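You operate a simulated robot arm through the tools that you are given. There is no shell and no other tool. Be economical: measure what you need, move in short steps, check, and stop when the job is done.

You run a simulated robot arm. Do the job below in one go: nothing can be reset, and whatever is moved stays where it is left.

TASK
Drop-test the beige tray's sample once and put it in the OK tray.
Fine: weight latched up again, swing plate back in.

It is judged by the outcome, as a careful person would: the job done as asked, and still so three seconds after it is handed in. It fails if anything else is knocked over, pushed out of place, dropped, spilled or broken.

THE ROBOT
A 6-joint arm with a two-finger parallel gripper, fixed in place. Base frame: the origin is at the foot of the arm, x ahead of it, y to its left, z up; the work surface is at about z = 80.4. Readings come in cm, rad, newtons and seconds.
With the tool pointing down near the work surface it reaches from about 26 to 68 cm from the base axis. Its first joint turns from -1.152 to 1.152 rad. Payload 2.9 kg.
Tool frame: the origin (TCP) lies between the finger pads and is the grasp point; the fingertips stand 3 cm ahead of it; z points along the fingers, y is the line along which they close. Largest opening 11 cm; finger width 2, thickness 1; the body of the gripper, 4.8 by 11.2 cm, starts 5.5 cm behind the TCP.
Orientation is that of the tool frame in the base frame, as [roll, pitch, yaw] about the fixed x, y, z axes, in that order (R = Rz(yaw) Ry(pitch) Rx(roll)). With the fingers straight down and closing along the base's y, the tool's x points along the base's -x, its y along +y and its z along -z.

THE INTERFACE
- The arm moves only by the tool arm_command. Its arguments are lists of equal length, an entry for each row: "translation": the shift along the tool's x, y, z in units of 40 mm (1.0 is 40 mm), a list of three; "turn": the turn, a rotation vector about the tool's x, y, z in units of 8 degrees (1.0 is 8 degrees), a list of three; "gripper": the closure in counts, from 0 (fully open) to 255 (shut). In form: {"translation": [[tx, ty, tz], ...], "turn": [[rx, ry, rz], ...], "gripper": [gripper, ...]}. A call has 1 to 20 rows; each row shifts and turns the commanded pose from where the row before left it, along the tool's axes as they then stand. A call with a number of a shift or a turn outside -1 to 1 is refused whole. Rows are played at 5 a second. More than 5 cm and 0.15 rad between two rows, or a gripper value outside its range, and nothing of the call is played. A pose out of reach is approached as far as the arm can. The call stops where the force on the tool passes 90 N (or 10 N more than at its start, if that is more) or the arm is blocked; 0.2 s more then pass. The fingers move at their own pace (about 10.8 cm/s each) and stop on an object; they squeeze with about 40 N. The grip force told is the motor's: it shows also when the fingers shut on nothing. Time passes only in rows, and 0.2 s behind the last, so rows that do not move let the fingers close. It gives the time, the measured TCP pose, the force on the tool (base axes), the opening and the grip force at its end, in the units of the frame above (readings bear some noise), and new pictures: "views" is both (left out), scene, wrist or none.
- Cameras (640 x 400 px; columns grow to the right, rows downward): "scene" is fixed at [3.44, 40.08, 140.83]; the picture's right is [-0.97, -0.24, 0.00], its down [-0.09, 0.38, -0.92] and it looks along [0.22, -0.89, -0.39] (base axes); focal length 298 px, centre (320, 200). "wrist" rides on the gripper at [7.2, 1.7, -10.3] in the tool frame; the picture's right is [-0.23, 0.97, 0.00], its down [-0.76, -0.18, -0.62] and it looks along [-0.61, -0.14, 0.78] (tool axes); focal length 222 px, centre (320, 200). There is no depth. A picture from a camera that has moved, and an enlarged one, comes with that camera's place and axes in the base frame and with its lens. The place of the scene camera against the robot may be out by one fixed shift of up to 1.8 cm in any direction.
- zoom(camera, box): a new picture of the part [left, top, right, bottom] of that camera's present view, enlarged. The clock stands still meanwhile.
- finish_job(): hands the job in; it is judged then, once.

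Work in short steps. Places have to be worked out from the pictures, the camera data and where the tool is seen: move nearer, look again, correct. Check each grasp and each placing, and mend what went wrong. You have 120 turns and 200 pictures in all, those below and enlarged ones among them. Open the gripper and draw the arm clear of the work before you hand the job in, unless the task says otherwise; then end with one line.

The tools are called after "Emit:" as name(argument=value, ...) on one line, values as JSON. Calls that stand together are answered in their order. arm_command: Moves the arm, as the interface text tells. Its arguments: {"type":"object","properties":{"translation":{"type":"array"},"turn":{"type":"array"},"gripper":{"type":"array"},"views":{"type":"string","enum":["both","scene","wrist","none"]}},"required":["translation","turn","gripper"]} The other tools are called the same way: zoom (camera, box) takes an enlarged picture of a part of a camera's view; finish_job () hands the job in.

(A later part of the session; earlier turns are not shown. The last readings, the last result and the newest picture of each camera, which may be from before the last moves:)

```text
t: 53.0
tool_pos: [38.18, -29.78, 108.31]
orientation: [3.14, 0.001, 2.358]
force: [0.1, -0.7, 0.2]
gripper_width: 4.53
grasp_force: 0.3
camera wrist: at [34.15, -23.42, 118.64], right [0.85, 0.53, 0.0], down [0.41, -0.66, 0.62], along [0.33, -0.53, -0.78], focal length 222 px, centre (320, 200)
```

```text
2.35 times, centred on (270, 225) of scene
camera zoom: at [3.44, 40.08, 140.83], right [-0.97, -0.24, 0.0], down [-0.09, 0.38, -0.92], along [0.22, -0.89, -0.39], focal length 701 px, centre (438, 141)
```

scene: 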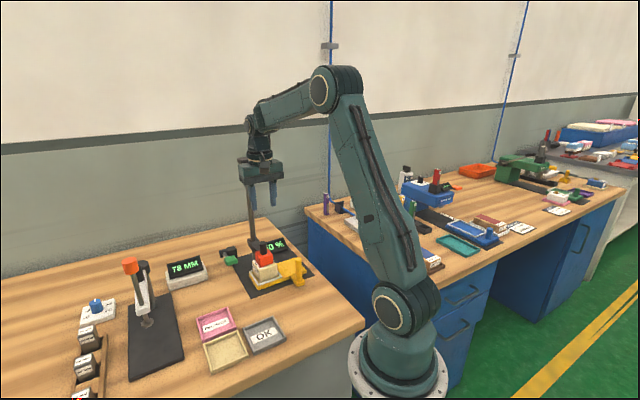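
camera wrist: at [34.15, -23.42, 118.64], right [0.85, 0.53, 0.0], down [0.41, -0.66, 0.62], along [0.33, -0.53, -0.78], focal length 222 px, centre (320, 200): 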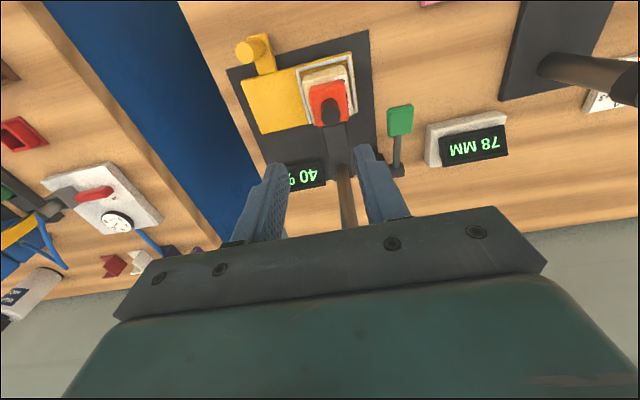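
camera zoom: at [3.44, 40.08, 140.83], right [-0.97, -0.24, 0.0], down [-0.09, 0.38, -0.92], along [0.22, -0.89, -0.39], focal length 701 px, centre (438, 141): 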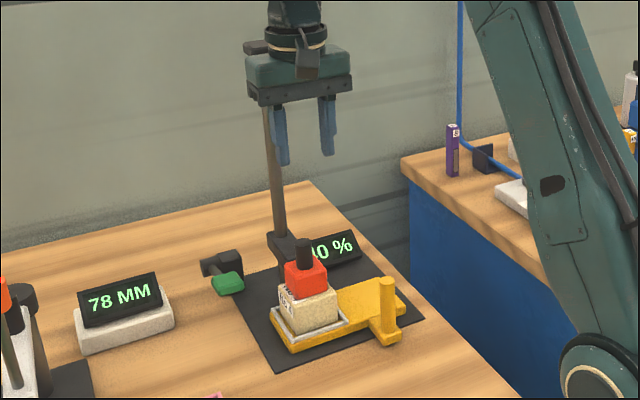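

The wrist view puts the knob at about (39.1,-29.4). I correct by ~1 cm and come down to just above the knob, then check.

Emit:
arm_command(translation=[[-0.1, 0.23, 0.5], [0, 0, 0.8], [0, 0, 0.7], [0, 0, 0]], turn=[[0, 0, 0], [0, 0, 0], [0, 0, 0], [0, 0, 0]], gripper=[150, 150, 150, 150], views="wrist")

Emit:
zoom(camera="wrist", box=[240, 100, 400, 230])

Emit:
zoom(camera="scene", box=[200, 160, 340, 300])

```text
t: 54.0
tool_pos: [39.07, -29.14, 100.27]
orientation: [3.141, -0.001, 2.36]
force: [0.0, -0.4, -0.3]
gripper_width: 4.53
grasp_force: 0.0
camera wrist: at [35.0, -22.92, 110.62], right [0.85, 0.53, 0.0], down [0.41, -0.66, 0.62], along [0.33, -0.53, -0.78], focal length 222 px, centre (320, 200)
```

wrist: 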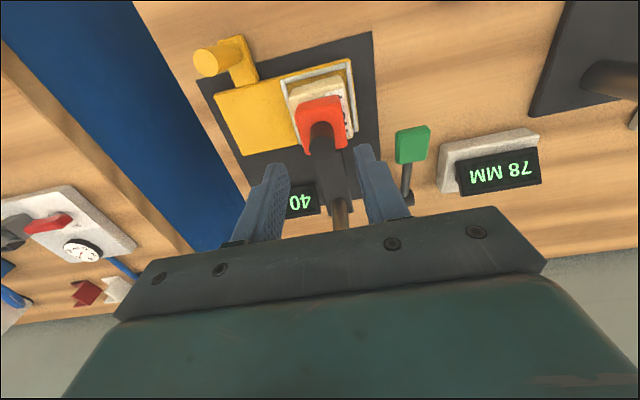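

```text
3.08 times, centred on (320, 165) of wrist
camera zoom: at [35.0, -22.92, 110.62], right [0.85, 0.53, 0.0], down [0.41, -0.66, 0.62], along [0.33, -0.53, -0.78], focal length 684 px, centre (320, 308)
```

zoom: 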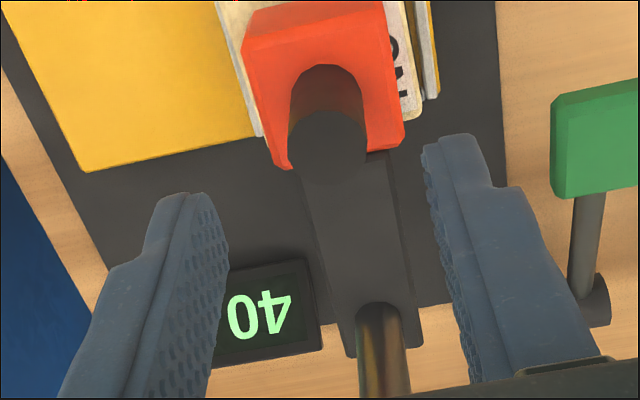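

```text
2.86 times, centred on (270, 230) of scene
camera zoom: at [3.44, 40.08, 140.83], right [-0.97, -0.24, 0.0], down [-0.09, 0.38, -0.92], along [0.22, -0.89, -0.39], focal length 851 px, centre (463, 114)
```

zoom: 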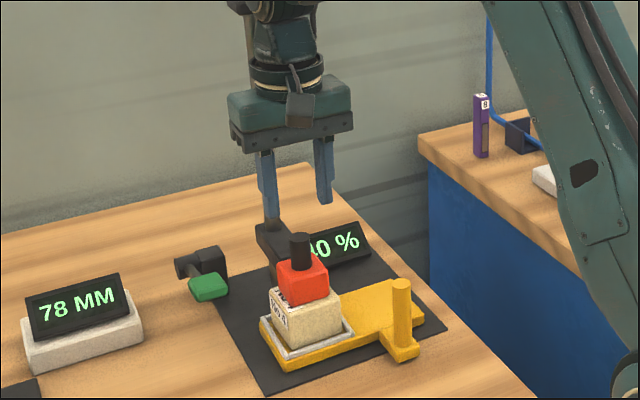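

Knob at (39.2,-29.4), top ≈94. I nudge by 0.3 cm, descend so the tips sit just above the red block, and grip the knob.

Emit:
arm_command(translation=[[-0.07, -0.02, 0.5], [0, 0, 0.5], [0, 0, 0.4], [0, 0, 0], [0, 0, 0], [0, 0, 0], [0, 0, 0]], turn=[[0, 0, 0], [0, 0, 0], [0, 0, 0], [0, 0, 0], [0, 0, 0], [0, 0, 0], [0, 0, 0]], gripper=[150, 150, 150, 150, 255, 255, 255], views="wrist")

Emit:
zoom(camera="scene", box=[220, 190, 320, 290])

```text
t: 55.6
tool_pos: [39.36, -29.46, 94.63]
orientation: [-3.141, 0.001, 2.359]
force: [9.1, 9.8, -4.2]
gripper_width: 2.17
grasp_force: 45.2
camera wrist: at [35.21, -23.14, 105.01], right [0.85, 0.53, 0.0], down [0.42, -0.66, 0.62], along [0.33, -0.53, -0.78], focal length 222 px, centre (320, 200)
```

wrist: 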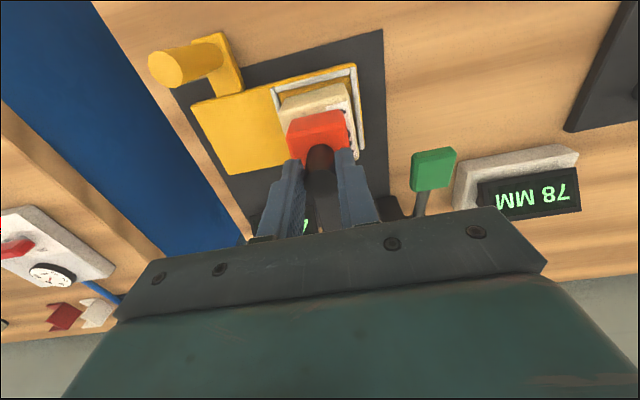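

```text
4.00 times, centred on (270, 240) of scene
camera zoom: at [3.46, 40.1, 140.82], right [-0.97, -0.24, 0.0], down [-0.09, 0.38, -0.92], along [0.22, -0.89, -0.39], focal length 1192 px, centre (520, 40)
```

zoom: 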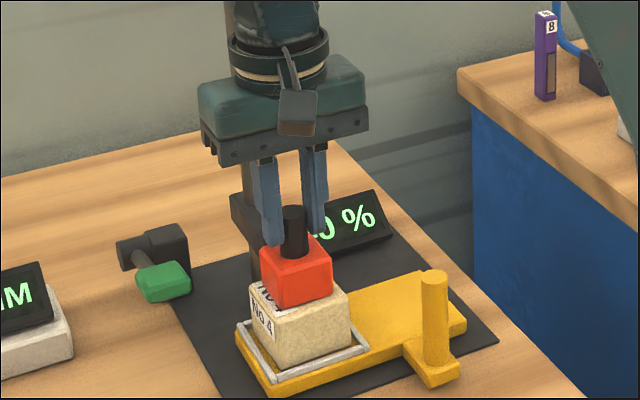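

Emit:
zoom(camera="wrist", box=[260, 90, 380, 240])

```text
2.67 times, centred on (320, 165) of wrist
camera zoom: at [35.21, -23.14, 105.01], right [0.85, 0.53, 0.0], down [0.42, -0.66, 0.62], along [0.33, -0.53, -0.78], focal length 592 px, centre (320, 293)
```

zoom: 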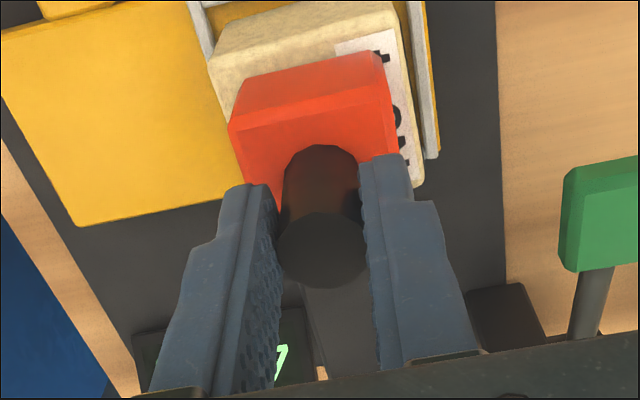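

The knob is centred in the pads. I lift the weight straight up about 18 cm at a moderate pace.

Emit:
arm_command(translation=[[0, 0.02, 0], [0, 0, -0.25], [0, 0, -0.45], [0, 0, -0.5], [0, 0, -0.5], [0, 0, -0.5], [0, 0, -0.5], [0, 0, -0.5], [0, 0, -0.5], [0, 0, -0.5], [0, 0, -0.3], [0, 0, 0]], turn=[[0, 0, 0], [0, 0, 0], [0, 0, 0], [0, 0, 0], [0, 0, 0], [0, 0, 0], [0, 0, 0], [0, 0, 0], [0, 0, 0], [0, 0, 0], [0, 0, 0], [0, 0, 0]], gripper=[255, 255, 255, 255, 255, 255, 255, 255, 255, 255, 255, 255])

Emit:
zoom(camera="scene", box=[200, 120, 340, 300])

```text
t: 58.2
tool_pos: [39.3, -29.48, 112.69]
orientation: [-3.141, -0.002, 2.358]
force: [5.0, 18.2, -5.2]
gripper_width: 2.15
grasp_force: 44.8
camera wrist: at [35.26, -23.12, 123.08], right [0.85, 0.53, 0.0], down [0.42, -0.66, 0.62], along [0.33, -0.53, -0.78], focal length 222 px, centre (320, 200)
```

scene: 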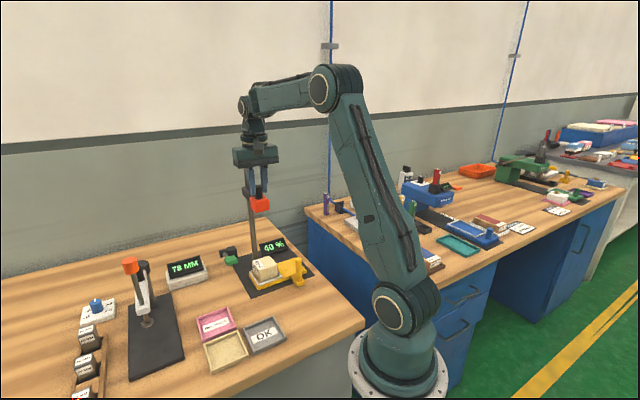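
wrist: 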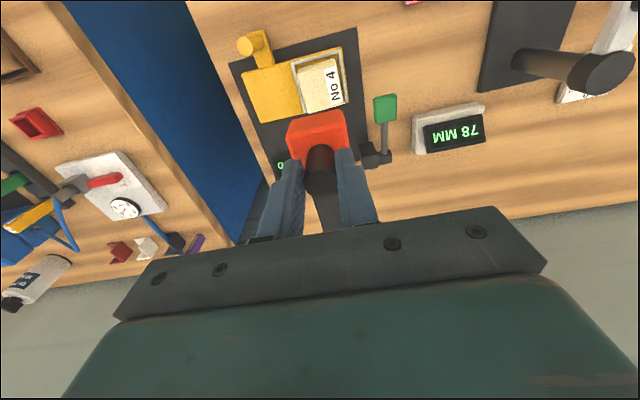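

```text
2.22 times, centred on (270, 210) of scene
camera zoom: at [3.46, 40.14, 140.81], right [-0.97, -0.24, 0.0], down [-0.09, 0.38, -0.92], along [0.22, -0.89, -0.39], focal length 662 px, centre (431, 178)
```

zoom: 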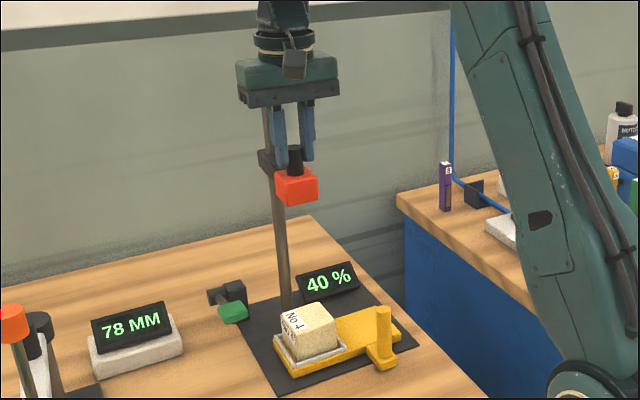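

The weight follows, ~2.5 cm below its original height. I continue up in smaller steps, watching force.

Emit:
arm_command(translation=[[0, 0, -0.25], [0, 0, -0.2], [0, 0, -0.1], [0, 0, 0]], turn=[[0, 0, 0], [0, 0, 0], [0, 0, 0], [0, 0, 0]], gripper=[255, 255, 255, 255], views="none")

Emit:
zoom(camera="scene", box=[200, 120, 340, 300])

```text
t: 59.2
tool_pos: [39.3, -29.56, 114.85]
orientation: [-3.14, -0.002, 2.357]
force: [5.8, 21.2, -5.0]
gripper_width: 2.15
grasp_force: 44.9
```

```text
2.22 times, centred on (270, 210) of scene
camera zoom: at [3.46, 40.15, 140.81], right [-0.97, -0.24, 0.0], down [-0.09, 0.38, -0.92], along [0.22, -0.89, -0.39], focal length 662 px, centre (431, 178)
```

zoom: 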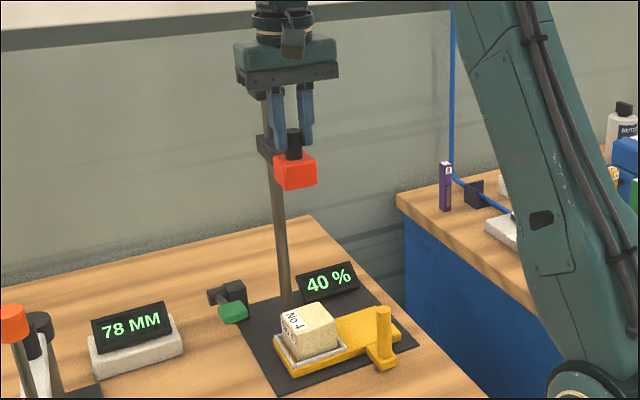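

Almost at the original height (~0.4 cm short); display still shows 40 %. I raise in 2 mm steps.

Emit:
arm_command(translation=[[0, 0, -0.06], [0, 0, -0.06], [0, 0, 0]], turn=[[0, 0, 0], [0, 0, 0], [0, 0, 0]], gripper=[255, 255, 255], views="none")

Emit:
zoom(camera="scene", box=[200, 120, 340, 300])

```text
t: 60.0
tool_pos: [39.41, -29.44, 115.07]
orientation: [-3.14, -0.007, 2.358]
force: [5.9, 18.6, -33.4]
gripper_width: 2.14
grasp_force: 45.2
```

```text
2.22 times, centred on (270, 210) of scene
camera zoom: at [3.5, 40.11, 140.82], right [-0.97, -0.24, 0.0], down [-0.09, 0.38, -0.92], along [0.22, -0.89, -0.39], focal length 662 px, centre (431, 178)
```

zoom: 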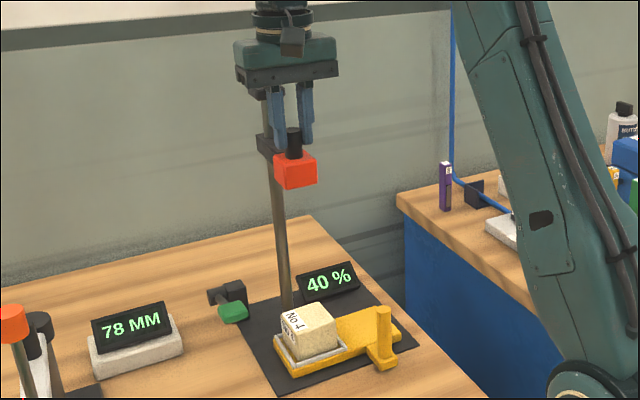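

An upper stop resists with 33 N, so it's at the top. I ease down 4 mm to feel whether the latch carries the weight.

Emit:
arm_command(translation=[[0, 0, 0.1], [0, 0, 0.1], [0, 0, 0]], turn=[[0, 0, 0], [0, 0, 0], [0, 0, 0]], gripper=[255, 255, 255], views="none")

```text
t: 60.8
tool_pos: [39.34, -29.41, 114.98]
orientation: [-3.141, 0.009, 2.358]
force: [2.8, 20.3, 28.7]
gripper_width: 2.1
grasp_force: 44.8
```

The latch holds (28.7 N upward reaction). I go to neutral, open the fingers, and rise off the knob.

Emit:
arm_command(translation=[[0, 0, -0.08], [0, 0, 0], [0, 0, 0], [0, 0, 0], [0, 0, -0.4], [0, 0, -0.6], [0, 0, -0.6], [0, 0, 0]], turn=[[0, 0, 0], [0, 0, 0], [0, 0, 0], [0, 0, 0], [0, 0, 0], [0, 0, 0], [0, 0, 0], [0, 0, 0]], gripper=[255, 150, 150, 150, 150, 150, 150, 150])

Emit:
zoom(camera="scene", box=[200, 120, 340, 300])

```text
t: 62.6
tool_pos: [39.2, -29.58, 121.22]
orientation: [-3.139, 0.0, 2.357]
force: [0.1, -0.7, 0.1]
gripper_width: 4.53
grasp_force: 0.1
camera wrist: at [35.19, -23.22, 131.57], right [0.85, 0.53, 0.0], down [0.41, -0.66, 0.62], along [0.33, -0.53, -0.78], focal length 222 px, centre (320, 200)
```

scene: 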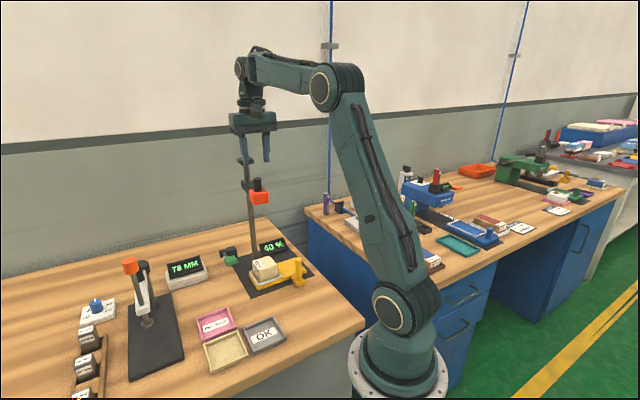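
wrist: 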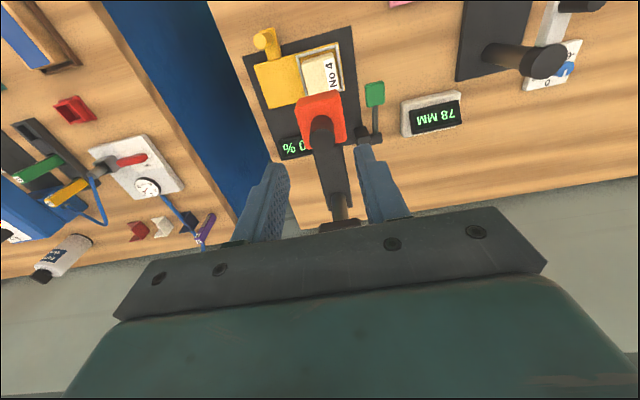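

```text
2.22 times, centred on (270, 210) of scene
camera zoom: at [3.44, 40.08, 140.83], right [-0.97, -0.24, 0.0], down [-0.09, 0.38, -0.92], along [0.22, -0.89, -0.39], focal length 662 px, centre (431, 178)
```

zoom: 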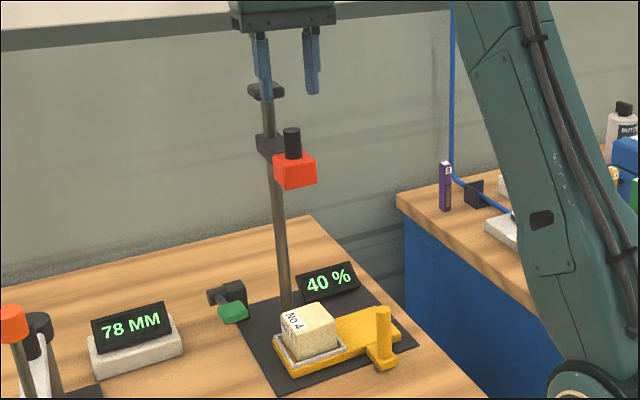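

The weight stays latched at its original height. Next I go back to the plate handle: retreat to −x, turn, descend beside it and look.

Emit:
arm_command(translation=[[0.645, -0.61, 0], [0.645, -0.61, 0], [0.645, -0.61, 0], [0.645, -0.61, 0], [0, 0, 0], [0, 0, 0], [0, 0, 0], [0, 0, 0], [0, 0, 0.857], [0, 0, 0.857], [0, 0, 0.857], [0, 0, 0.857], [0, 0, 0.857], [0, 0, 0.857], [0, 0, 0.857], [0, 0, 0]], turn=[[0, 0, 0], [0, 0, 0], [0, 0, 0], [0, 0, 0], [0, 0, 0.82], [0, 0, 0.82], [0, 0, 0.82], [0, 0, 0.81], [0, 0, 0], [0, 0, 0], [0, 0, 0], [0, 0, 0], [0, 0, 0], [0, 0, 0], [0, 0, 0], [0, 0, 0]], gripper=[150, 150, 150, 150, 150, 150, 150, 150, 150, 150, 150, 150, 150, 150, 150, 150], views="wrist")

Emit:
zoom(camera="wrist", box=[240, 80, 440, 240])

```text
t: 66.0
tool_pos: [25.07, -29.06, 97.32]
orientation: [-3.141, 0.0, 1.902]
force: [0.8, -0.5, -0.1]
gripper_width: 4.52
grasp_force: 0.1
camera wrist: at [24.27, -21.68, 107.63], right [0.99, 0.1, 0.0], down [0.08, -0.78, 0.62], along [0.06, -0.62, -0.78], focal length 222 px, centre (320, 200)
```

wrist: 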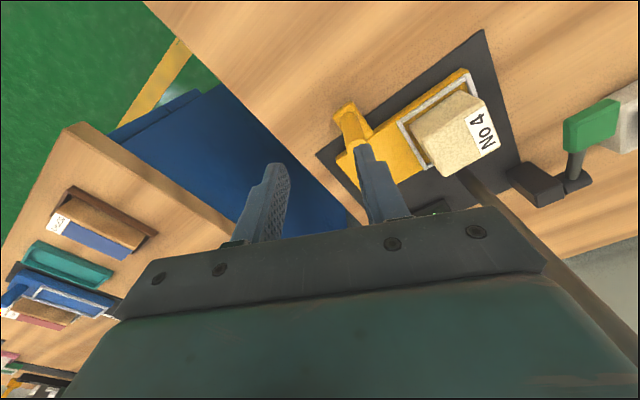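

```text
2.50 times, centred on (340, 160) of wrist
camera zoom: at [24.27, -21.68, 107.63], right [0.99, 0.1, 0.0], down [0.08, -0.78, 0.62], along [0.06, -0.62, -0.78], focal length 555 px, centre (270, 300)
```

zoom: 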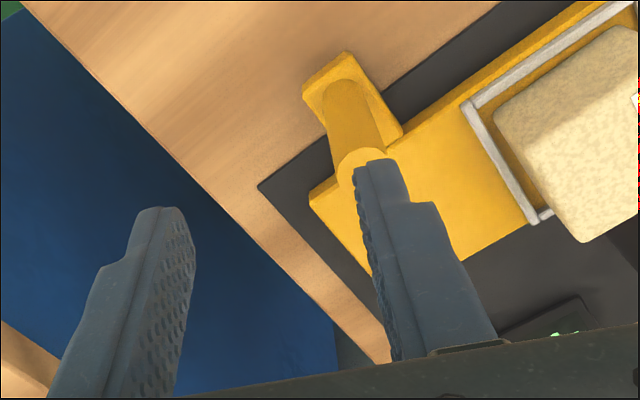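

The handle is at about (28.4,-29.6). I centre over it, check, and descend to cage it.

Emit:
arm_command(translation=[[-0.4, 0.735, 0], [0, 0, 0], [0, 0, 0.8], [0, 0, 0.8], [0, 0, 0.7], [0, 0, 0]], turn=[[0, 0, 0], [0, 0, 0], [0, 0, 0], [0, 0, 0], [0, 0, 0], [0, 0, 0]], gripper=[150, 150, 150, 150, 150, 188], views="wrist")

Emit:
zoom(camera="wrist", box=[220, 80, 420, 240])

```text
t: 67.4
tool_pos: [28.49, -29.82, 87.94]
orientation: [-3.141, -0.001, 1.901]
force: [0.4, 0.3, 0.3]
gripper_width: 2.89
grasp_force: 0.0
camera wrist: at [27.55, -22.39, 98.42], right [0.99, 0.1, 0.0], down [0.08, -0.78, 0.62], along [0.06, -0.62, -0.78], focal length 222 px, centre (320, 200)
```

wrist: 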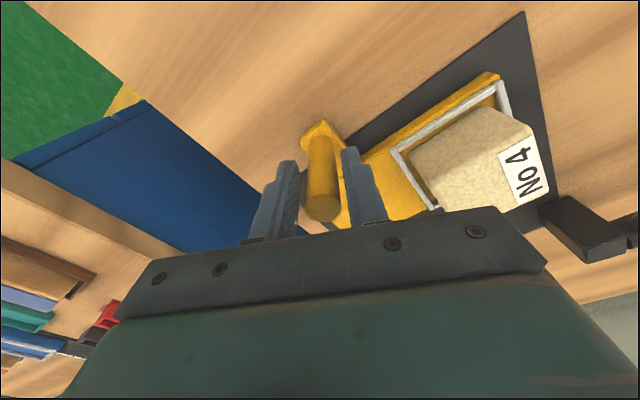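

```text
2.50 times, centred on (320, 160) of wrist
camera zoom: at [27.55, -22.39, 98.42], right [0.99, 0.1, 0.0], down [0.08, -0.78, 0.62], along [0.06, -0.62, -0.78], focal length 555 px, centre (320, 300)
```

zoom: 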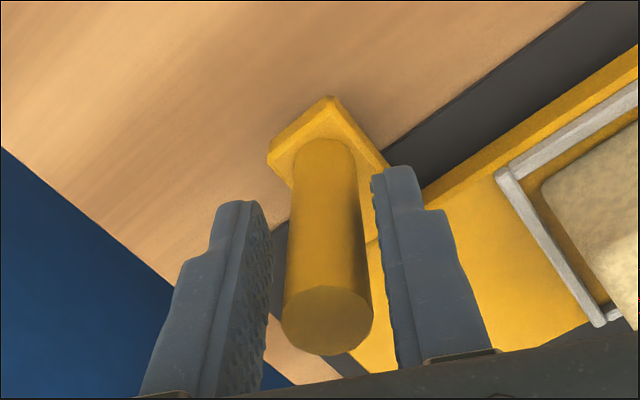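

Handle centred in the cage. I swing the plate outward along the same arc, first 48°.

Emit:
arm_command(translation=[[-0.009, -0.129, 0], [-0.009, -0.129, 0], [-0.009, -0.129, 0], [-0.009, -0.129, 0], [-0.009, -0.129, 0], [-0.009, -0.129, 0], [-0.009, -0.129, 0], [-0.009, -0.129, 0], [-0.009, -0.129, 0], [-0.009, -0.129, 0], [-0.009, -0.129, 0], [-0.009, -0.129, 0], [0, 0, 0]], turn=[[0, 0, -0.5], [0, 0, -0.5], [0, 0, -0.5], [0, 0, -0.5], [0, 0, -0.5], [0, 0, -0.5], [0, 0, -0.5], [0, 0, -0.5], [0, 0, -0.5], [0, 0, -0.5], [0, 0, -0.5], [0, 0, -0.5], [0, 0, 0]], gripper=[188, 188, 188, 188, 188, 188, 188, 188, 188, 188, 188, 188, 188])

Emit:
zoom(camera="scene", box=[220, 170, 360, 310])

```text
t: 70.2
tool_pos: [24.13, -33.95, 87.98]
orientation: [3.141, 0.001, 2.739]
force: [0.2, 1.4, 0.6]
gripper_width: 2.89
grasp_force: 0.2
camera wrist: at [17.97, -29.61, 98.4], right [0.59, 0.81, 0.0], down [0.63, -0.46, 0.62], along [0.5, -0.37, -0.78], focal length 222 px, centre (320, 200)
```

scene: 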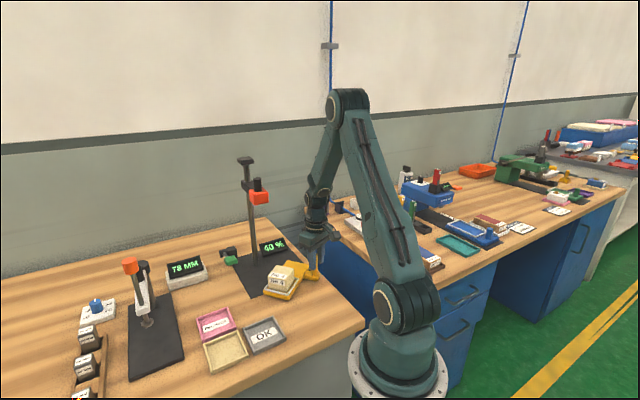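
wrist: 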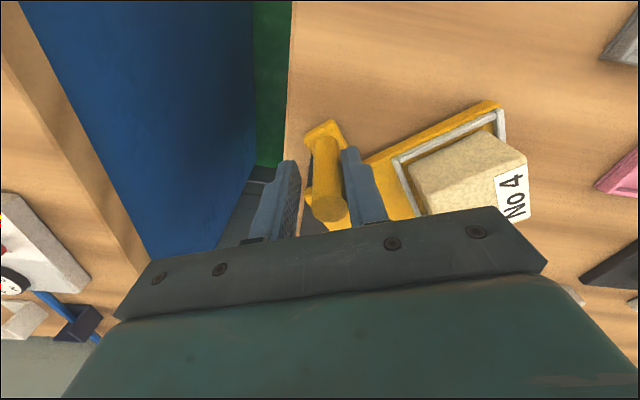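

```text
2.86 times, centred on (290, 240) of scene
camera zoom: at [3.44, 40.08, 140.83], right [-0.97, -0.24, 0.0], down [-0.09, 0.38, -0.92], along [0.22, -0.89, -0.39], focal length 851 px, centre (406, 86)
```

zoom: 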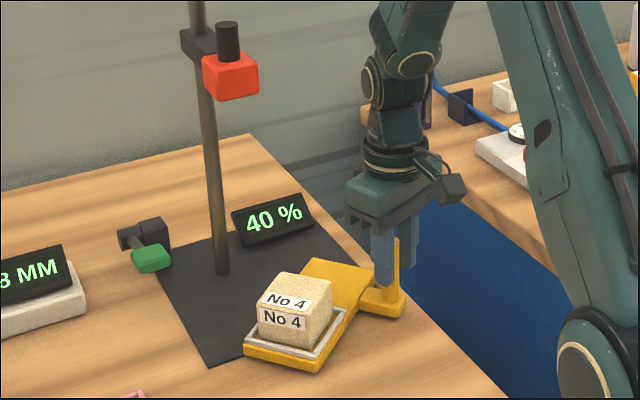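

Swinging well, sample steady, weight still up. I continue another 40°.

Emit:
arm_command(translation=[[-0.009, -0.129, 0], [-0.009, -0.129, 0], [-0.009, -0.129, 0], [-0.009, -0.129, 0], [-0.009, -0.129, 0], [-0.009, -0.129, 0], [-0.009, -0.129, 0], [-0.009, -0.129, 0], [-0.009, -0.129, 0], [-0.009, -0.129, 0], [0, 0, 0]], turn=[[0, 0, -0.5], [0, 0, -0.5], [0, 0, -0.5], [0, 0, -0.5], [0, 0, -0.5], [0, 0, -0.5], [0, 0, -0.5], [0, 0, -0.5], [0, 0, -0.5], [0, 0, -0.5], [0, 0, 0]], gripper=[188, 188, 188, 188, 188, 188, 188, 188, 188, 188, 188], views="wrist")

Emit:
zoom(camera="scene", box=[220, 170, 360, 310])

```text
t: 72.6
tool_pos: [24.0, -39.24, 88.1]
orientation: [3.14, 0.0, -2.846]
force: [0.9, 1.2, 0.5]
gripper_width: 2.9
grasp_force: 0.0
camera wrist: at [16.46, -39.61, 98.43], right [-0.07, 1.0, 0.0], down [0.78, 0.05, 0.62], along [0.62, 0.04, -0.78], focal length 222 px, centre (320, 200)
```

wrist: 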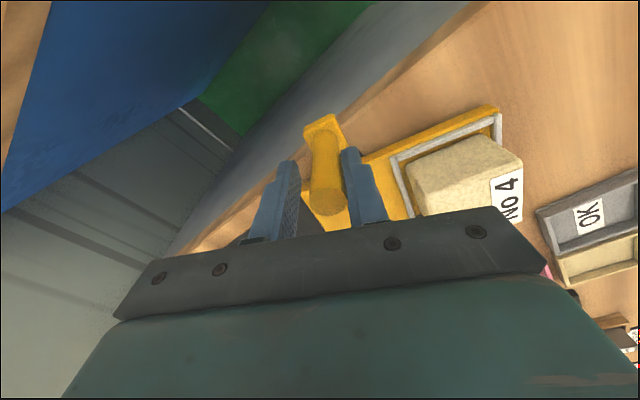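

```text
2.86 times, centred on (290, 240) of scene
camera zoom: at [3.44, 40.08, 140.83], right [-0.97, -0.24, 0.0], down [-0.09, 0.38, -0.92], along [0.22, -0.89, -0.39], focal length 851 px, centre (406, 86)
```

zoom: 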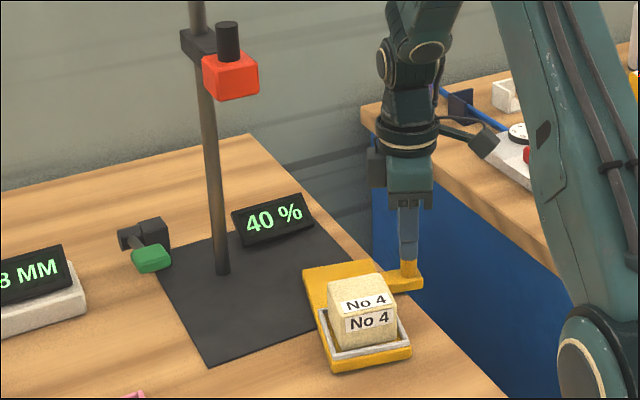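

The plate is out. I rise, turn to the sample's angle and position above it with the gripper open.

Emit:
arm_command(translation=[[0, 0, -0.8], [0, 0, -0.9], [0, 0, -0.9], [0, 0, 0], [0, 0, 0], [0, 0, 0], [0, 0, 0], [0, 0, 0], [0, 0, 0], [0, 0, 0], [0, 0, 0], [0, 0, 0], [0.62, 0.68, 0], [0.62, 0.68, 0], [0.61, 0.68, 0], [0, 0, 0]], turn=[[0, 0, 0], [0, 0, 0], [0, 0, 0], [0, 0, 0.93], [0, 0, 0.93], [0, 0, 0.93], [0, 0, 0.93], [0, 0, 0.93], [0, 0, 0.93], [0, 0, 0.93], [0, 0, 0.93], [0, 0, 0.93], [0, 0, 0], [0, 0, 0], [0, 0, 0], [0, 0, 0]], gripper=[188, 188, 188, 0, 0, 0, 0, 0, 0, 0, 0, 0, 0, 0, 0, 0], views="wrist")

Emit:
zoom(camera="wrist", box=[230, 50, 410, 210])

```text
t: 76.0
tool_pos: [25.52, -28.16, 98.54]
orientation: [3.142, 0.001, 2.266]
force: [-0.2, -0.2, -0.2]
gripper_width: 10.99
grasp_force: 0.1
camera wrist: at [22.07, -21.56, 108.86], right [0.89, 0.45, 0.0], down [0.35, -0.7, 0.62], along [0.28, -0.56, -0.78], focal length 222 px, centre (320, 200)
```

wrist: 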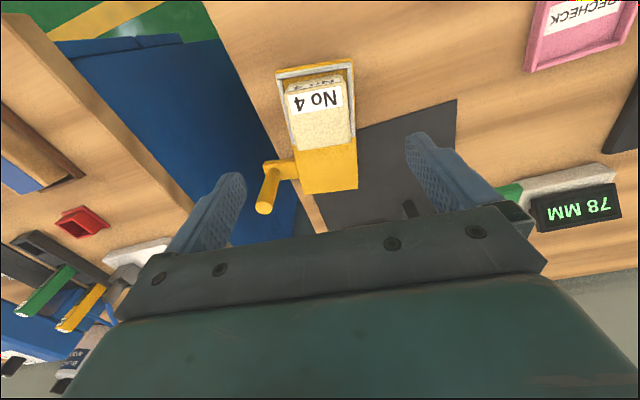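

```text
2.50 times, centred on (320, 130) of wrist
camera zoom: at [22.07, -21.56, 108.86], right [0.89, 0.45, 0.0], down [0.35, -0.7, 0.62], along [0.28, -0.56, -0.78], focal length 555 px, centre (320, 375)
```

zoom: 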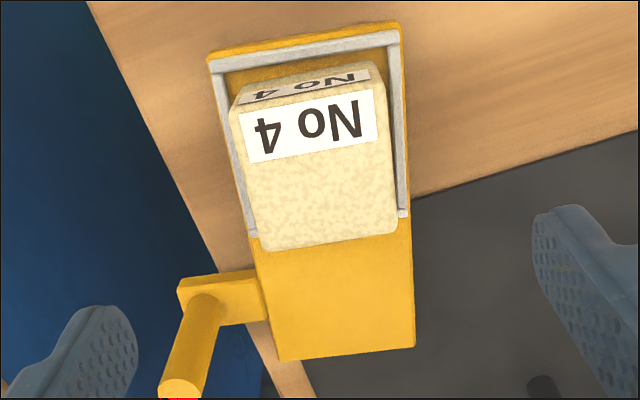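

The sample is at (25.4,-28.5) at 36°. I align, descend to the release height (≈86.6) and grip.

Emit:
arm_command(translation=[[-0.05, -0.06, 0.8], [0, 0, 0.9], [0, 0, 0.8], [0, 0, 0.47], [0, 0, 0], [0, 0, 0], [0, 0, 0], [0, 0, 0]], turn=[[0, 0, 0.48], [0, 0, 0], [0, 0, 0], [0, 0, 0], [0, 0, 0], [0, 0, 0], [0, 0, 0], [0, 0, 0]], gripper=[0, 0, 0, 0, 120, 255, 255, 255], views="wrist")

Emit:
zoom(camera="scene", box=[250, 210, 350, 310])

```text
t: 77.8
tool_pos: [25.49, -28.55, 86.53]
orientation: [3.142, 0.001, 2.2]
force: [0.0, 0.3, 0.3]
gripper_width: 5.92
grasp_force: 40.2
camera wrist: at [22.4, -21.69, 96.95], right [0.92, 0.39, 0.0], down [0.31, -0.72, 0.62], along [0.24, -0.57, -0.78], focal length 222 px, centre (320, 200)
```

wrist: 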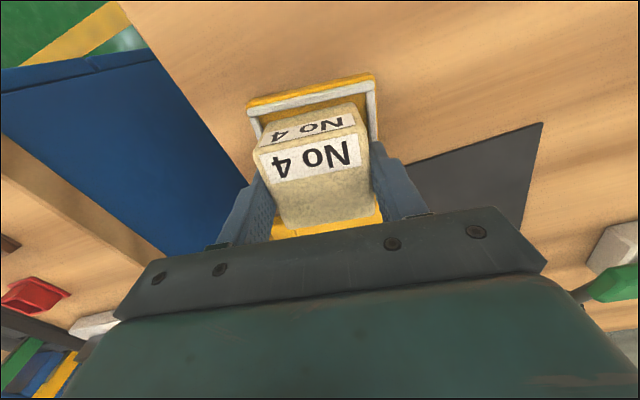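

```text
4.00 times, centred on (300, 260) of scene
camera zoom: at [3.44, 40.08, 140.83], right [-0.97, -0.24, 0.0], down [-0.09, 0.38, -0.92], along [0.22, -0.89, -0.39], focal length 1192 px, centre (400, -40)
```

zoom: 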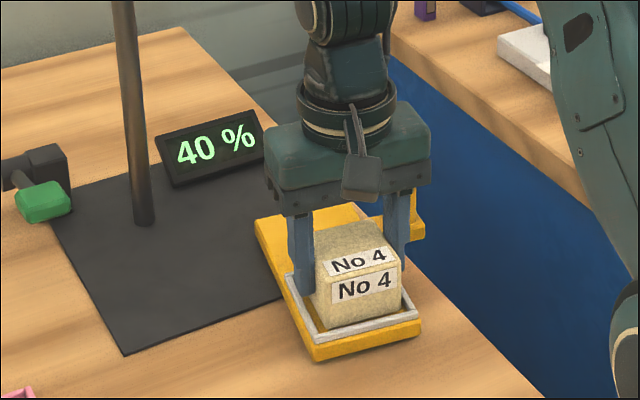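

Gripped at 5.92 cm. I lift slowly and verify.

Emit:
arm_command(translation=[[0, 0, -0.15], [0, 0, -0.2], [0, 0, -0.3], [0, 0, -0.6], [0, 0, -0.8], [0, 0, -0.8], [0, 0, 0]], turn=[[0, 0, 0], [0, 0, 0], [0, 0, 0], [0, 0, 0], [0, 0, 0], [0, 0, 0], [0, 0, 0]], gripper=[255, 255, 255, 255, 255, 255, 255], views="wrist")

```text
t: 79.4
tool_pos: [25.42, -28.57, 98.02]
orientation: [-3.141, 0.0, 2.201]
force: [0.5, 0.0, 0.3]
gripper_width: 5.89
grasp_force: 39.7
camera wrist: at [22.43, -21.69, 108.38], right [0.92, 0.39, 0.0], down [0.31, -0.72, 0.62], along [0.24, -0.57, -0.78], focal length 222 px, centre (320, 200)
```

wrist: 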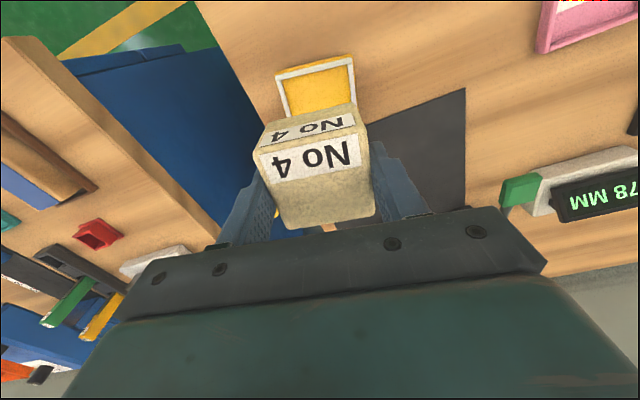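

The sample is held. I carry it to above the OK tray (≈(30.85,-9.0), 45°) and turn to match.

Emit:
arm_command(translation=[[0.636, 0.794, 0], [0.636, 0.794, 0], [0.636, 0.794, 0], [0.636, 0.794, 0], [0.636, 0.794, 0], [0, 0, 0], [0, 0, 0], [0, 0, 0]], turn=[[0, 0, 0], [0, 0, 0], [0, 0, 0], [0, 0, 0], [0, 0, 0], [0, 0, -0.56], [0, 0, -0.56], [0, 0, 0]], gripper=[255, 255, 255, 255, 255, 255, 255, 255], views="wrist")

Emit:
zoom(camera="wrist", box=[220, 40, 420, 210])

Emit:
zoom(camera="scene", box=[190, 260, 320, 370])

```text
t: 81.2
tool_pos: [30.91, -8.92, 97.97]
orientation: [-3.14, -0.001, 2.358]
force: [-0.3, -0.2, -0.8]
gripper_width: 5.91
grasp_force: 40.1
camera wrist: at [26.79, -2.57, 108.3], right [0.85, 0.53, 0.0], down [0.41, -0.66, 0.62], along [0.33, -0.53, -0.78], focal length 222 px, centre (320, 200)
```

wrist: 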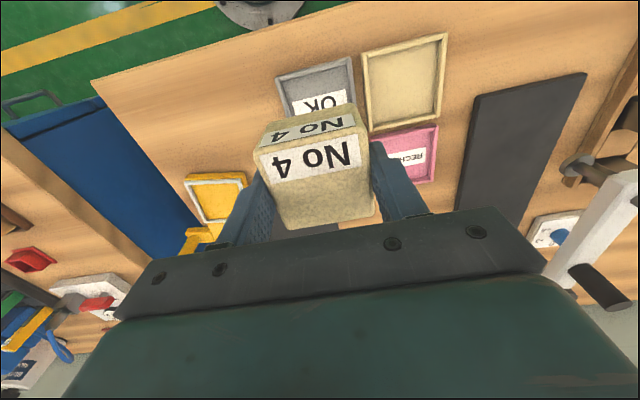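

```text
2.35 times, centred on (320, 125) of wrist
camera zoom: at [26.79, -2.57, 108.3], right [0.85, 0.53, 0.0], down [0.41, -0.66, 0.62], along [0.33, -0.53, -0.78], focal length 523 px, centre (320, 376)
```

zoom: 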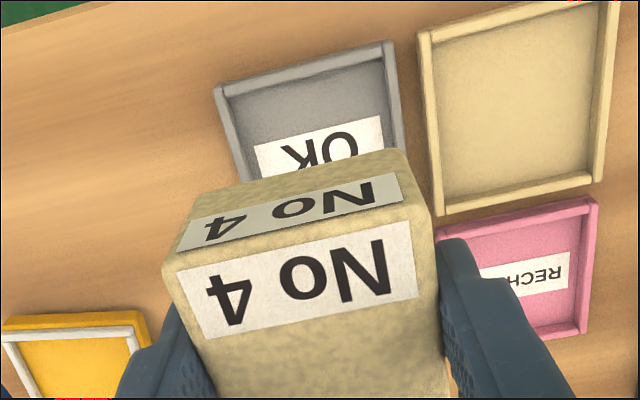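

```text
3.64 times, centred on (255, 315) of scene
camera zoom: at [3.44, 40.08, 140.83], right [-0.97, -0.24, 0.0], down [-0.09, 0.38, -0.92], along [0.22, -0.89, -0.39], focal length 1083 px, centre (556, -218)
```

zoom: 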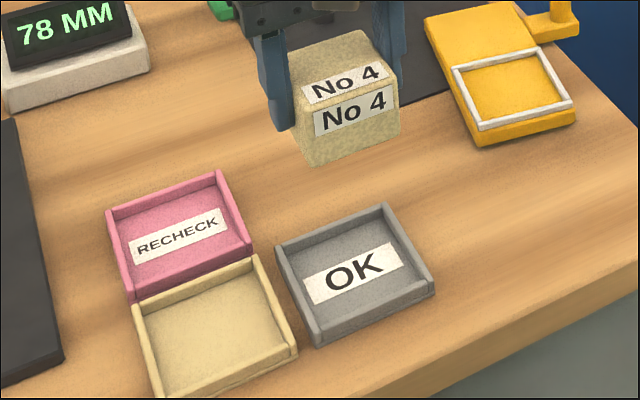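

The OK tray centre is (30.9,-8.95) — right below. I descend most of the way and check.

Emit:
arm_command(translation=[[0, 0, 0.8], [0, 0, 0.8], [0, 0, 0.7], [0, 0, 0.4], [0, 0, 0]], turn=[[0, 0, 0], [0, 0, 0], [0, 0, 0], [0, 0, 0], [0, 0, 0]], gripper=[255, 255, 255, 255, 255], views="wrist")

Emit:
zoom(camera="scene", box=[190, 270, 310, 370])

Emit:
zoom(camera="wrist", box=[220, 60, 420, 230])

```text
t: 82.4
tool_pos: [31.03, -8.75, 87.14]
orientation: [-3.139, 0.0, 2.358]
force: [-0.4, 0.5, -0.4]
gripper_width: 5.91
grasp_force: 40.0
camera wrist: at [26.81, -2.52, 97.51], right [0.85, 0.53, 0.0], down [0.41, -0.66, 0.62], along [0.33, -0.53, -0.78], focal length 222 px, centre (320, 200)
```

wrist: 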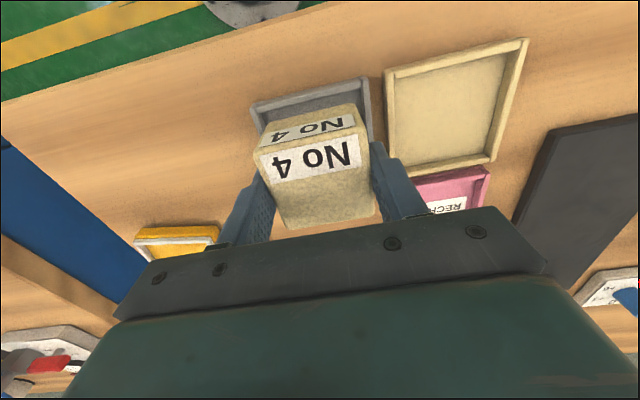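

```text
4.00 times, centred on (250, 320) of scene
camera zoom: at [3.44, 40.08, 140.83], right [-0.97, -0.24, 0.0], down [-0.09, 0.38, -0.92], along [0.22, -0.89, -0.39], focal length 1192 px, centre (600, -280)
```

zoom: 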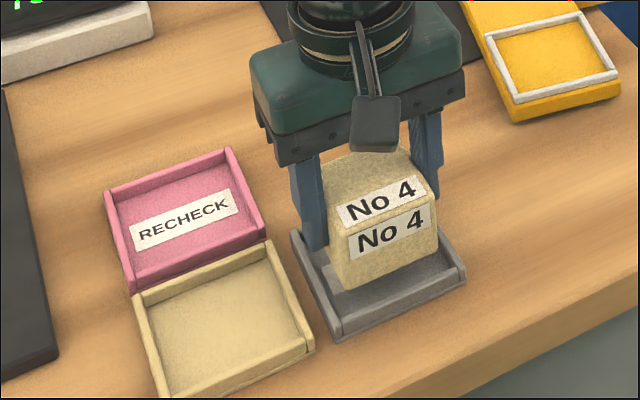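

```text
2.35 times, centred on (320, 145) of wrist
camera zoom: at [26.81, -2.52, 97.51], right [0.85, 0.53, 0.0], down [0.41, -0.66, 0.62], along [0.33, -0.53, -0.78], focal length 523 px, centre (320, 329)
```

zoom: 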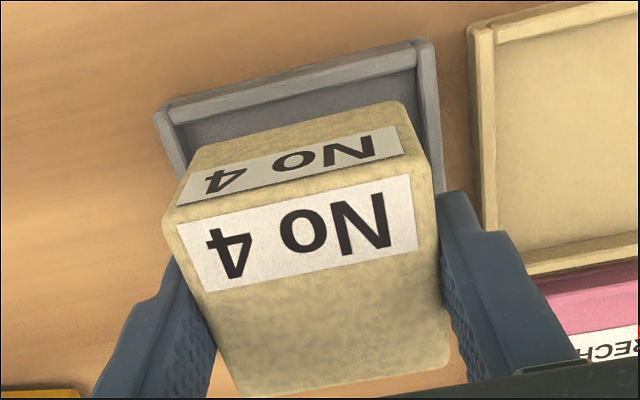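

Centred over the tray. I lower gently until contact.

Emit:
arm_command(translation=[[0, 0, 0.2], [0, 0, 0.15], [0, 0, 0.07], [0, 0, 0]], turn=[[0, 0, 0], [0, 0, 0], [0, 0, 0], [0, 0, 0]], gripper=[255, 255, 255, 255], views="none")

Emit:
zoom(camera="scene", box=[190, 270, 310, 370])

```text
t: 83.4
tool_pos: [30.82, -8.92, 85.42]
orientation: [-3.141, 0.0, 2.357]
force: [0.4, -0.8, 0.7]
gripper_width: 5.89
grasp_force: 39.3
```

```text
4.00 times, centred on (250, 320) of scene
camera zoom: at [3.44, 40.08, 140.83], right [-0.97, -0.24, 0.0], down [-0.09, 0.38, -0.92], along [0.22, -0.89, -0.39], focal length 1192 px, centre (600, -280)
```

zoom: 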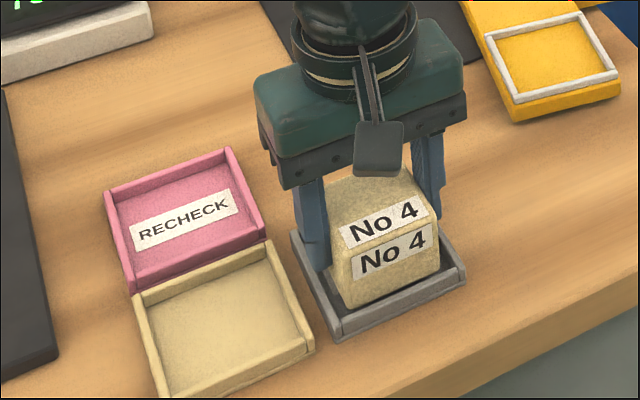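

Emit:
arm_command(translation=[[0, 0, 0.04], [0, 0, 0.03], [0, 0, 0]], turn=[[0, 0, 0], [0, 0, 0], [0, 0, 0]], gripper=[255, 255, 255], views="none")

```text
t: 84.2
tool_pos: [30.88, -9.05, 85.16]
orientation: [-3.141, 0.001, 2.356]
force: [0.6, -0.6, 0.3]
gripper_width: 5.91
grasp_force: 39.3
```

Still no contact at 85.16; a millimetre or two more.

Emit:
arm_command(translation=[[0, 0, 0.03], [0, 0, 0.03], [0, 0, 0]], turn=[[0, 0, 0], [0, 0, 0], [0, 0, 0]], gripper=[255, 255, 255], views="none")

Emit:
zoom(camera="scene", box=[210, 290, 290, 360])

```text
t: 85.0
tool_pos: [30.92, -8.94, 85.08]
orientation: [-3.141, 0.001, 2.358]
force: [-0.1, -0.9, -0.7]
gripper_width: 5.92
grasp_force: 39.7
```

```text
5.71 times, centred on (250, 325) of scene
camera zoom: at [3.44, 40.08, 140.83], right [-0.97, -0.24, 0.0], down [-0.09, 0.38, -0.92], along [0.22, -0.89, -0.39], focal length 1702 px, centre (720, -514)
```

zoom: 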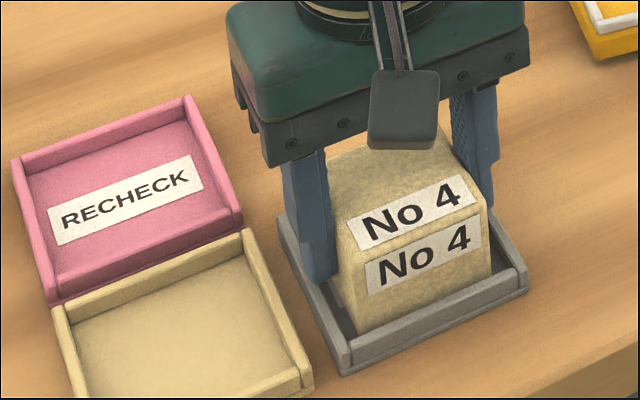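

Emit:
arm_command(translation=[[0, 0, 0.03], [0, 0, 0.03], [0, 0, 0.02], [0, 0, 0]], turn=[[0, 0, 0], [0, 0, 0], [0, 0, 0], [0, 0, 0]], gripper=[255, 255, 255, 255], views="none")

```text
t: 86.0
tool_pos: [30.87, -9.02, 84.73]
orientation: [3.139, 0.004, 2.358]
force: [-7.1, 1.5, 55.8]
gripper_width: 5.95
grasp_force: 39.9
```

Contact at z 84.75. I relieve the load slightly, open, and rise.

Emit:
arm_command(translation=[[0, 0, -0.05], [0, 0, 0], [0, 0, 0], [0, 0, 0], [0, 0, -0.3], [0, 0, -0.7], [0, 0, -0.9], [0, 0, -0.9], [0, 0, 0]], turn=[[0, 0, 0], [0, 0, 0], [0, 0, 0], [0, 0, 0], [0, 0, 0], [0, 0, 0], [0, 0, 0], [0, 0, 0], [0, 0, 0]], gripper=[255, 120, 60, 60, 60, 60, 60, 60, 60])

Emit:
zoom(camera="scene", box=[190, 280, 310, 370])

```text
t: 88.0
tool_pos: [30.88, -8.96, 96.13]
orientation: [-3.141, 0.001, 2.357]
force: [-0.2, 0.0, 0.0]
gripper_width: 8.43
grasp_force: 0.1
camera wrist: at [26.79, -2.61, 106.42], right [0.85, 0.53, 0.0], down [0.41, -0.66, 0.62], along [0.33, -0.53, -0.78], focal length 222 px, centre (320, 200)
```

scene: 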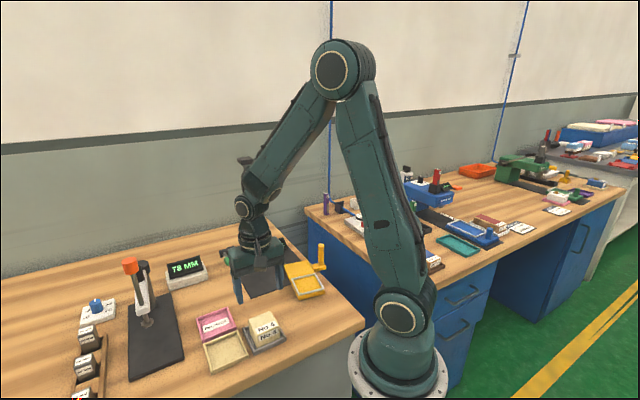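
wrist: 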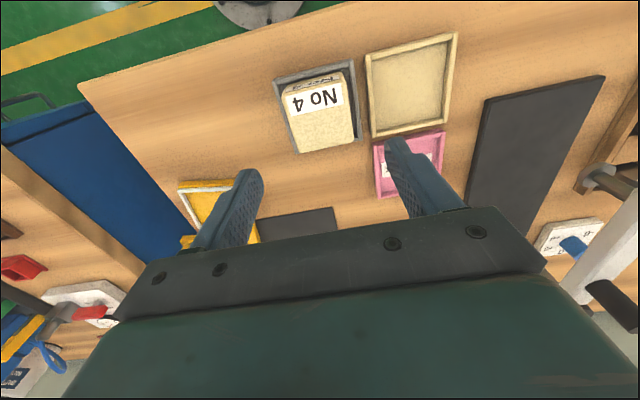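

```text
4.44 times, centred on (250, 325) of scene
camera zoom: at [3.43, 40.08, 140.83], right [-0.97, -0.24, 0.0], down [-0.09, 0.38, -0.92], along [0.22, -0.89, -0.39], focal length 1324 px, centre (631, -356)
```

zoom: 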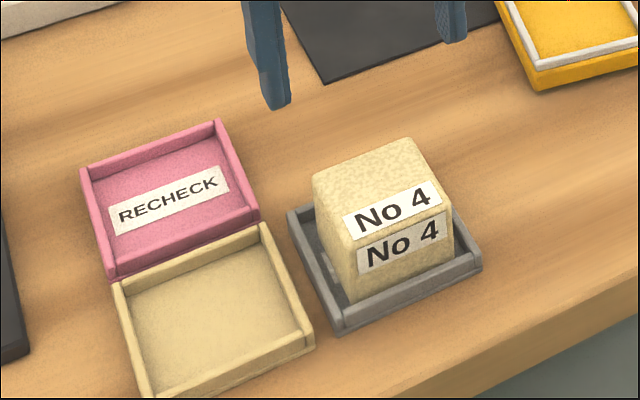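

The sample rests flat in the OK tray. Now I return to the handle to swing the empty plate back in.

Emit:
arm_command(translation=[[0, 0, -0.5], [-0.46, -0.73, 0], [-0.46, -0.73, 0], [-0.46, -0.73, 0], [-0.46, -0.73, 0], [-0.46, -0.73, 0], [-0.46, -0.73, 0], [-0.46, -0.73, 0], [-0.46, -0.73, 0], [-0.46, -0.73, 0], [0, 0, 0], [0, 0, 0], [0, 0, 0], [0, 0, 0], [0, 0, 0], [0, 0, 0], [0, 0, 0], [0, 0, 0], [0, 0, 0], [0, 0, 0]], turn=[[0, 0, 0], [0, 0, 0], [0, 0, 0], [0, 0, 0], [0, 0, 0], [0, 0, 0], [0, 0, 0], [0, 0, 0], [0, 0, 0], [0, 0, 0], [0, 0, -0.917], [0, 0, -0.917], [0, 0, -0.917], [0, 0, -0.917], [0, 0, -0.917], [0, 0, -0.917], [0, 0, -0.917], [0, 0, -0.917], [0, 0, -0.917], [0, 0, 0]], gripper=[60, 60, 60, 60, 60, 60, 60, 60, 60, 60, 60, 60, 60, 60, 130, 130, 130, 130, 130, 130], views="wrist")

Emit:
zoom(camera="wrist", box=[220, 70, 420, 230])

```text
t: 92.2
tool_pos: [24.16, -39.21, 98.1]
orientation: [-3.141, 0.0, -2.772]
force: [-1.2, 0.6, -1.1]
gripper_width: 5.38
grasp_force: 0.0
camera wrist: at [16.56, -40.23, 108.42], right [-0.14, 0.99, 0.0], down [0.77, 0.11, 0.62], along [0.62, 0.09, -0.78], focal length 222 px, centre (320, 200)
```

wrist: 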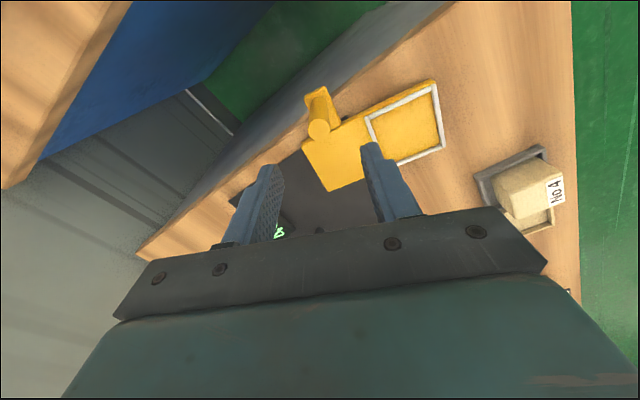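

```text
2.50 times, centred on (320, 150) of wrist
camera zoom: at [16.56, -40.23, 108.42], right [-0.14, 0.99, 0.0], down [0.77, 0.11, 0.62], along [0.62, 0.09, -0.78], focal length 555 px, centre (320, 325)
```

zoom: 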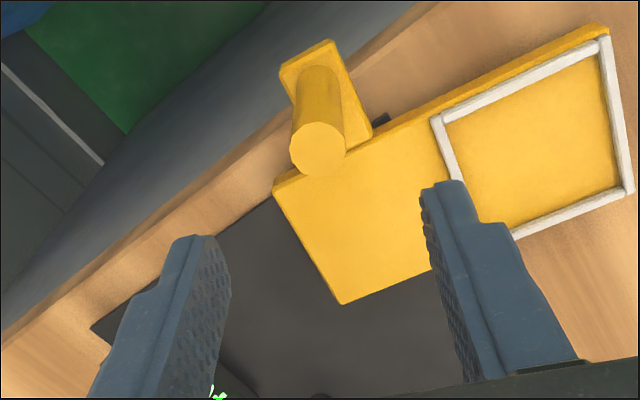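

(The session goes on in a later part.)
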